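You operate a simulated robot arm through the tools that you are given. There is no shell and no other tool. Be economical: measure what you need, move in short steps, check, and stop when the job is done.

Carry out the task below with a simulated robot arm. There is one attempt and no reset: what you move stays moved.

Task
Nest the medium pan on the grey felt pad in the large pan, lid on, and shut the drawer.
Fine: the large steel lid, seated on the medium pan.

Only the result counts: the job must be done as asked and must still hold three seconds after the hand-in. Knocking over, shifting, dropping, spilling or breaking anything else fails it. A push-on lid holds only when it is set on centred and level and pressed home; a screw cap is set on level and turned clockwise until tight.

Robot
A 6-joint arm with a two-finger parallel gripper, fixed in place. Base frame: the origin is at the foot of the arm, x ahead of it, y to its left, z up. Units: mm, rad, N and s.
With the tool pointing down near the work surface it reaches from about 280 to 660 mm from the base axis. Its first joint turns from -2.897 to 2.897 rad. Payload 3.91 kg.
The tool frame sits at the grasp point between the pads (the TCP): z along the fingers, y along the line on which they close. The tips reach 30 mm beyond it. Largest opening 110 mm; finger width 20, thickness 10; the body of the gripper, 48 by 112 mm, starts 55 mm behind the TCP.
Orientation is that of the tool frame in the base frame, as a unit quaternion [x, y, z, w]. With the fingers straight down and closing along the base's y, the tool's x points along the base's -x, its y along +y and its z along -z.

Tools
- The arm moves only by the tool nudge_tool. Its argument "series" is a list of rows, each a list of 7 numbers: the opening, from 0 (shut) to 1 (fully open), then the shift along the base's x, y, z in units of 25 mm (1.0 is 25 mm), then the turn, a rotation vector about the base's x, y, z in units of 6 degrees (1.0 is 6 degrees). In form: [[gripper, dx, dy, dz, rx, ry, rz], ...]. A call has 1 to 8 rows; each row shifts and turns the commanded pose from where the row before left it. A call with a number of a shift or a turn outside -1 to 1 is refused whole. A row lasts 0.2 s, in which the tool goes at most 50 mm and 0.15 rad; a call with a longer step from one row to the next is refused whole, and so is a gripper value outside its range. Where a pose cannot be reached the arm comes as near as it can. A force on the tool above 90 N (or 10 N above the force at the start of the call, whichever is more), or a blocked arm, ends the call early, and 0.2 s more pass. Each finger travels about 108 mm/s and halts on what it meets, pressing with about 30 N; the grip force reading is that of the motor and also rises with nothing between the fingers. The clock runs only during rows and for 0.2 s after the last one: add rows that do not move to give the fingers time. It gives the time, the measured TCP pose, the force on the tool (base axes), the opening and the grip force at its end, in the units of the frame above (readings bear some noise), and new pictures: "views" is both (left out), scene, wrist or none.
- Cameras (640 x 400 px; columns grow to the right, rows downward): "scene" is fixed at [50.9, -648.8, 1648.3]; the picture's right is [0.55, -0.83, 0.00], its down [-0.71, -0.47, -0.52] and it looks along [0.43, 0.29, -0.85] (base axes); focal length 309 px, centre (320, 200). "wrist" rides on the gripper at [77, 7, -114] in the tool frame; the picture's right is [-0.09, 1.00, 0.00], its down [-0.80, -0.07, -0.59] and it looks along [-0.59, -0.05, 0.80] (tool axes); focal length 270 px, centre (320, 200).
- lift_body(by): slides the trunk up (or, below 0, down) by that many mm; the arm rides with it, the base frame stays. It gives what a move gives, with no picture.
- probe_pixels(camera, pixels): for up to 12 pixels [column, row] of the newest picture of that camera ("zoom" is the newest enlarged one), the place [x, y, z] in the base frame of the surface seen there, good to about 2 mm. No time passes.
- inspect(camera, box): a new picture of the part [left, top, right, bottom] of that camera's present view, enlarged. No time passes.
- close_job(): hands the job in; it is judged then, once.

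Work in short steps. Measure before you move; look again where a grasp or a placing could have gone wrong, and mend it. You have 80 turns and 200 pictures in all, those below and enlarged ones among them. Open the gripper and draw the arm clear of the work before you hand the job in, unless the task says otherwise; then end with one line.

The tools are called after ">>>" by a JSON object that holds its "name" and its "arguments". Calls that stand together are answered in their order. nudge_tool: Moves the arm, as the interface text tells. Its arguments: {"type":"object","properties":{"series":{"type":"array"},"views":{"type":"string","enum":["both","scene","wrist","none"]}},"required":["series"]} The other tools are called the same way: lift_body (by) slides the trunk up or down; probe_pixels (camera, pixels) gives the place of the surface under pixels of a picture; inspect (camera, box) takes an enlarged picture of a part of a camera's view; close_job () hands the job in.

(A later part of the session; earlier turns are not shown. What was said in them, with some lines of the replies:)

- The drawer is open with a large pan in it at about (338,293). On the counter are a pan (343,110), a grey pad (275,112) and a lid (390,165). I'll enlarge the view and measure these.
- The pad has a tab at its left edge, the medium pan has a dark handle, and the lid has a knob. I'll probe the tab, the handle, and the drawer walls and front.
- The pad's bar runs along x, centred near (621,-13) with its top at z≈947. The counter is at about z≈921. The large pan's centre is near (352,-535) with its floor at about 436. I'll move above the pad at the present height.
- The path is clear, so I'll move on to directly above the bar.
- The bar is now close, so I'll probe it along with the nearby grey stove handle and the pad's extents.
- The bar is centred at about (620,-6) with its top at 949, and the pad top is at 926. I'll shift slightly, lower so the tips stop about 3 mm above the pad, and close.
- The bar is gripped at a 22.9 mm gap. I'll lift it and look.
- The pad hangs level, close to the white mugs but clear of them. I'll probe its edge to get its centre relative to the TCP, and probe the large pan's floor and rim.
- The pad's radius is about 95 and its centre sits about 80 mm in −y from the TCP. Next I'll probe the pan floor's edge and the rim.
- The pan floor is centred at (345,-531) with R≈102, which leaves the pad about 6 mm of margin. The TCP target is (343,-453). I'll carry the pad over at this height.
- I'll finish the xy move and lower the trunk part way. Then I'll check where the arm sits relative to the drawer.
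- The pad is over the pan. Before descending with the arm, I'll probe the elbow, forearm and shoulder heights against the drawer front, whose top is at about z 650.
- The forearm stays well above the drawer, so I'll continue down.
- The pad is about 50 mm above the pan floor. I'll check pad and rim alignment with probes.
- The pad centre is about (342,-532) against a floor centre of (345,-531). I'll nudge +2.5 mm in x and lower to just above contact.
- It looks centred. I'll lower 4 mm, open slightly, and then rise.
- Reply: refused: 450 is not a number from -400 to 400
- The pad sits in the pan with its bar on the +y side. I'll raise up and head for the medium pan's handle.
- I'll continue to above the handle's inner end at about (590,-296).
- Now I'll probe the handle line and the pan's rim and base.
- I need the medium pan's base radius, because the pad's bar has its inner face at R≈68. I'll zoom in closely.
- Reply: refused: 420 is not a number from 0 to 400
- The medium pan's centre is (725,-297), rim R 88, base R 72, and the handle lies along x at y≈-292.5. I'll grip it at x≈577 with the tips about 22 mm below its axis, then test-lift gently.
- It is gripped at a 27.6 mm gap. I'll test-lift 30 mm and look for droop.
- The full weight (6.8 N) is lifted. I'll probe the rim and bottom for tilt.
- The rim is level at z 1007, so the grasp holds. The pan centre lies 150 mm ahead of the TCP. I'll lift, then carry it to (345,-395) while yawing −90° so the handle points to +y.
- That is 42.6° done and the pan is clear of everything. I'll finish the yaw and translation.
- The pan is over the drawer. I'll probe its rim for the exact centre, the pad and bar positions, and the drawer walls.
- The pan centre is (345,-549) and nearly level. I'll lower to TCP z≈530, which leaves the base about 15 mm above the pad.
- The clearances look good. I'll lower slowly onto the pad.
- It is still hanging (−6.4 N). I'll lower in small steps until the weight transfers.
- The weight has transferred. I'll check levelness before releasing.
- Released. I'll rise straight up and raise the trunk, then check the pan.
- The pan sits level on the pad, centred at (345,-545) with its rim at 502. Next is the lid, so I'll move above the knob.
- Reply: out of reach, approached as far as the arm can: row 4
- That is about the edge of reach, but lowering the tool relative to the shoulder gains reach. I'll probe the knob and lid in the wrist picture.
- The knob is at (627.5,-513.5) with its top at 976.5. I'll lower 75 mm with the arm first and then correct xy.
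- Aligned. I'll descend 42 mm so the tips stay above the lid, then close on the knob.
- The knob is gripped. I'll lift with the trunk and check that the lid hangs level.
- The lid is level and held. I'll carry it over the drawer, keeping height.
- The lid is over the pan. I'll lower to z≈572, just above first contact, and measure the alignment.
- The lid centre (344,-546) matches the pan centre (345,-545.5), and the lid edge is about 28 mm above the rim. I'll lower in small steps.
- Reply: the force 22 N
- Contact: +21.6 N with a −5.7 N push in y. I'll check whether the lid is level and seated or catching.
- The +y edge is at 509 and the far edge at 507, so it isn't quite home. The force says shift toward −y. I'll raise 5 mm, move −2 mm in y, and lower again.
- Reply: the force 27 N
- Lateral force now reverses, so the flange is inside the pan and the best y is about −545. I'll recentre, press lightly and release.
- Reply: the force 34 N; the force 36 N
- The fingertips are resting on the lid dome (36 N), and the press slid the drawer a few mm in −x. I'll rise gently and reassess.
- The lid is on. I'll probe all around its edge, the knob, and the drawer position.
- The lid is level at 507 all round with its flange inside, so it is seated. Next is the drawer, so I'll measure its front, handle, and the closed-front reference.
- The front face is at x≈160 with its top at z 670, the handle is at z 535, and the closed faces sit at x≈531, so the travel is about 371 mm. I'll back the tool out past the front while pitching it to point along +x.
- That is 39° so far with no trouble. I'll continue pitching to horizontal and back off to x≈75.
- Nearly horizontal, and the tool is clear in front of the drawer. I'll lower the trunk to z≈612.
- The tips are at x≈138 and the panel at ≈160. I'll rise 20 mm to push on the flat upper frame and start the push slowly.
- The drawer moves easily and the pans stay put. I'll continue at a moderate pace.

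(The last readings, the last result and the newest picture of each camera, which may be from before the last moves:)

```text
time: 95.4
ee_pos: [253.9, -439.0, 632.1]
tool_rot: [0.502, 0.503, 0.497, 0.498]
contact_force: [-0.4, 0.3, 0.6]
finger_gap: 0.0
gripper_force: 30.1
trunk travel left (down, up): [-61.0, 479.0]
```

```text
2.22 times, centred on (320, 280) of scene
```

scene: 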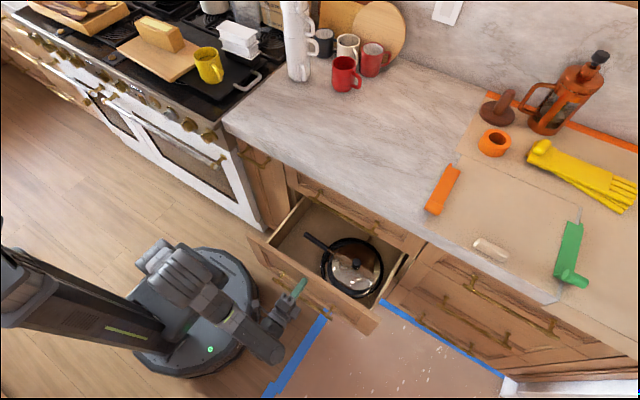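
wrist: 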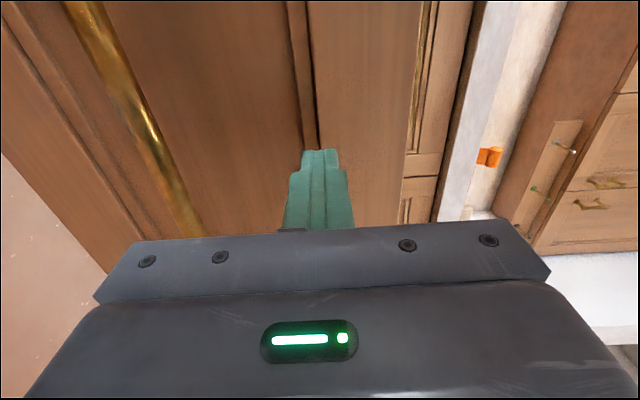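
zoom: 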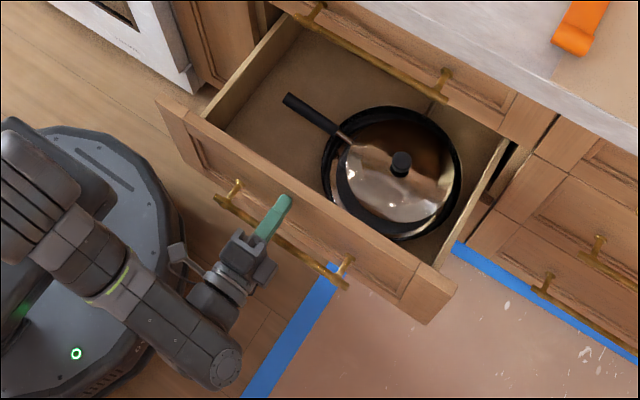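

It is working well, so I'll keep pushing.

>>> {"name": "nudge_tool", "arguments": {"series": [[0, 0.3, 0, 0, 0, 0, 0], [0, 0.4, 0, 0, 0, 0, 0], [0, 0.55, 0, 0, 0, 0, 0], [0, 0.6, 0, 0, 0, 0, 0], [0, 0.6, 0, 0, 0, 0, 0], [0, 0.6, 0, 0, 0, 0, 0], [0, 0.55, 0, 0, 0, 0, 0], [0, 0.4, 0, 0, 0, 0, 0]], "views": "scene"}}

>>> {"name": "inspect", "arguments": {"camera": "scene", "box": [220, 170, 420, 350]}}

```text
time: 97.2
ee_pos: [353.4, -441.2, 630.9]
tool_rot: [0.502, 0.504, 0.497, 0.498]
contact_force: [0.2, 0.6, -0.3]
finger_gap: 0.0
gripper_force: 30.3
trunk travel left (down, up): [-61.0, 479.0]
```

scene: 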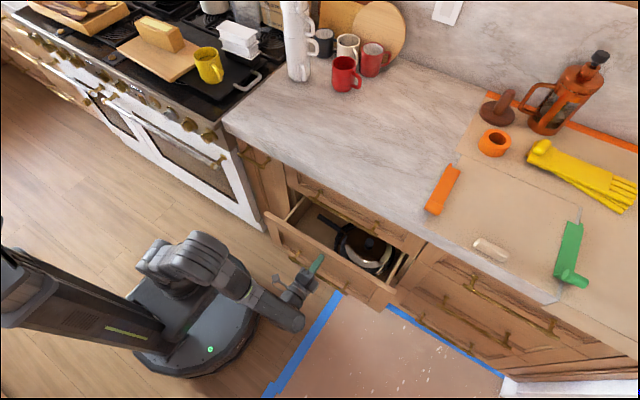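

```text
2.22 times, centred on (320, 260) of scene
```

zoom: 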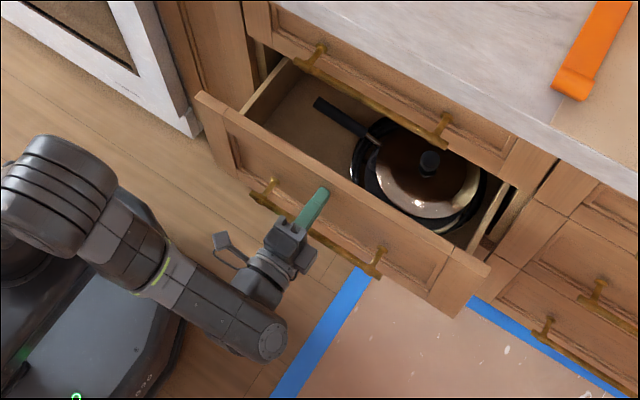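

About 148 mm remain, so I'll continue.

>>> {"name": "nudge_tool", "arguments": {"series": [[0, 0.3, 0, 0, 0, 0, 0], [0, 0.4, 0, 0, 0, 0, 0], [0, 0.55, 0, 0, 0, 0, 0], [0, 0.6, 0, 0, 0, 0, 0], [0, 0.6, 0, 0, 0, 0, 0], [0, 0.6, 0, 0, 0, 0, 0], [0, 0.55, 0, 0, 0, 0, 0], [0, 0.4, 0, 0, 0, 0, 0]], "views": "scene"}}

>>> {"name": "inspect", "arguments": {"camera": "scene", "box": [240, 160, 440, 330]}}

```text
time: 99.0
ee_pos: [454.4, -440.4, 631.9]
tool_rot: [0.502, 0.504, 0.496, 0.498]
contact_force: [0.1, 0.3, -0.7]
finger_gap: 0.0
gripper_force: 29.8
trunk travel left (down, up): [-61.0, 479.0]
```

scene: 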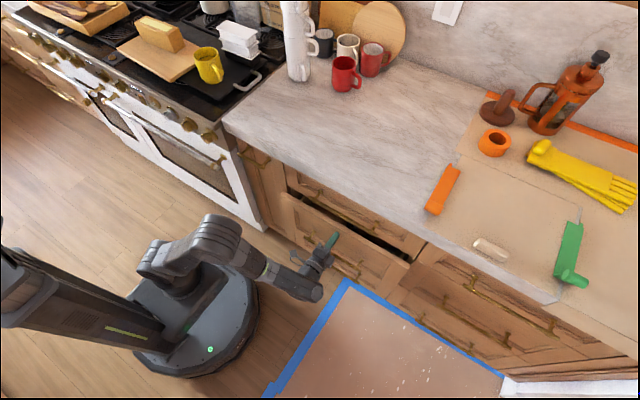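

```text
2.35 times, centred on (340, 245) of scene
```

zoom: 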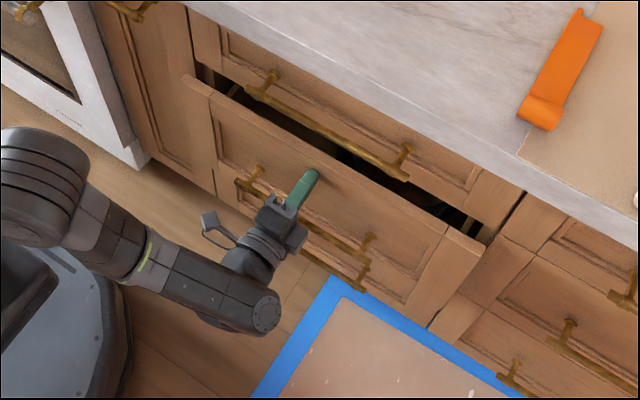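

About 47 mm left, so I'll slow down toward the end stop.

>>> {"name": "nudge_tool", "arguments": {"series": [[0, 0.25, 0, 0, 0, 0, 0], [0, 0.35, 0, 0, 0, 0, 0], [0, 0.35, 0, 0, 0, 0, 0], [0, 0.3, 0, 0, 0, 0, 0], [0, 0.25, 0, 0, 0, 0, 0], [0, 0.2, 0, 0, 0, 0, 0], [0, 0.15, 0, 0, 0, 0, 0], [0, 0.1, 0, 0, 0, 0, 0]], "views": "scene"}}

>>> {"name": "inspect", "arguments": {"camera": "scene", "box": [260, 160, 460, 310]}}

>>> {"name": "probe_pixels", "arguments": {"camera": "zoom", "pixels": [[160, 90], [180, 120], [300, 180], [430, 240], [450, 215], [390, 250], [470, 280], [540, 230]]}}

```text
time: 100.8
ee_pos: [500.1, -441.6, 631.1]
tool_rot: [0.502, 0.503, 0.496, 0.498]
contact_force: [-46.7, 8.2, -4.3]
finger_gap: 0.0
gripper_force: 30.1
trunk travel left (down, up): [-61.0, 479.0]
```

scene: 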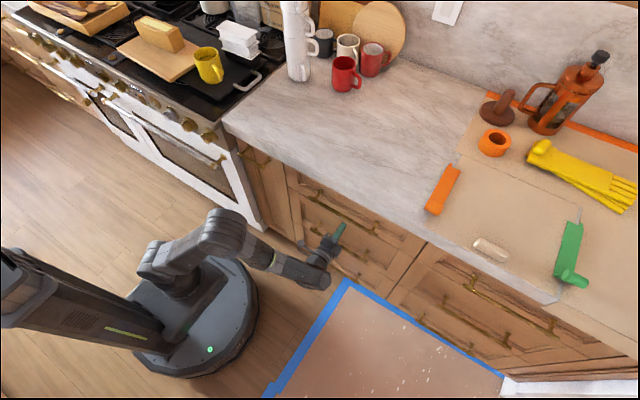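

```text
2.67 times, centred on (360, 235) of scene
```

zoom: 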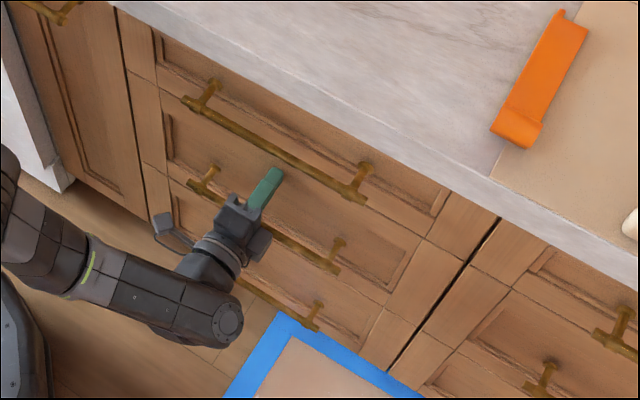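

```text
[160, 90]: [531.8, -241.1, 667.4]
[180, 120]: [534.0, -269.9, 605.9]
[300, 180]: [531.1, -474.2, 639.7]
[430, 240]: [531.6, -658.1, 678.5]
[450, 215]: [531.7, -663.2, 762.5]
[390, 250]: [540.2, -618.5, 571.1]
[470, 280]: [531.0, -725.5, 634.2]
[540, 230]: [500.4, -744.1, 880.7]
```

The drawer is flush at x≈531 with −47 N at the stop. I'll back the arm off and check that it stays shut.

>>> {"name": "nudge_tool", "arguments": {"series": [[0, -0.2, 0, 0, 0, 0, 0], [0, -0.5, 0, 0, 0, 0, 0], [0, -1, 0, 0, 0, 0, 0], [0, -1, 0, 0, 0, 0, 0], [0, -1, 0, 0, 0, 0, 0], [0, -1, 0, 0, 0, 0, 0], [0.5, -1, 0, 0, 0, 0, 0], [0.5, -1, 0, 0, 0, 0, 0]], "views": "scene"}}

>>> {"name": "inspect", "arguments": {"camera": "scene", "box": [260, 160, 460, 310]}}

>>> {"name": "probe_pixels", "arguments": {"camera": "zoom", "pixels": [[160, 90], [300, 180], [430, 240], [450, 215], [400, 290], [470, 280]]}}

```text
time: 102.6
ee_pos: [334.5, -440.5, 630.3]
tool_rot: [0.502, 0.503, 0.496, 0.499]
contact_force: [-0.2, 0.3, -0.4]
finger_gap: 55.1
gripper_force: 0.1
trunk travel left (down, up): [-61.0, 479.0]
```

scene: 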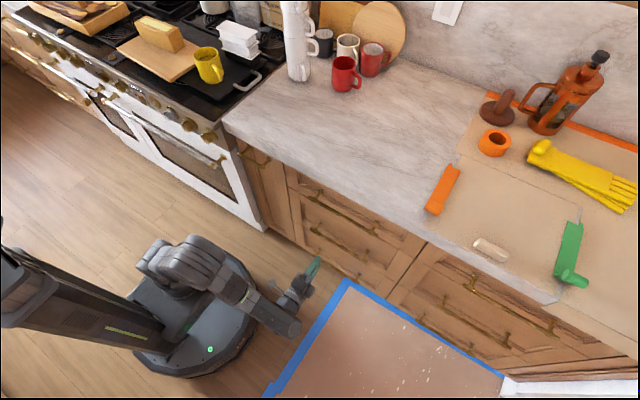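

```text
2.67 times, centred on (360, 235) of scene
```

zoom: 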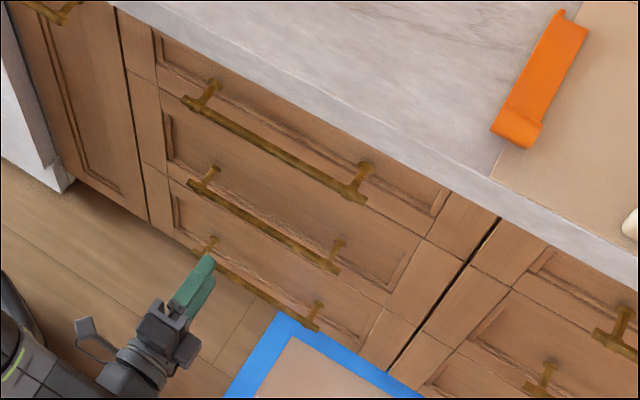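

```text
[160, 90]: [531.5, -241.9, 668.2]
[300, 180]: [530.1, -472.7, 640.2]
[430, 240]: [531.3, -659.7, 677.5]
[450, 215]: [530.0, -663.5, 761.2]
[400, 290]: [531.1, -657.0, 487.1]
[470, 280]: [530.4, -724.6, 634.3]
```

The drawer is flush with its neighbours at x≈531 and stays shut. The gripper is open and the arm is clear, so I'm handing in.

>>> {"name": "close_job", "arguments": {}}

```text
The job is handed in.
```

The medium pan sits on the felt pad in the large pan with the steel lid seated on it, and the drawer is shut and was still flush after I backed the arm off.
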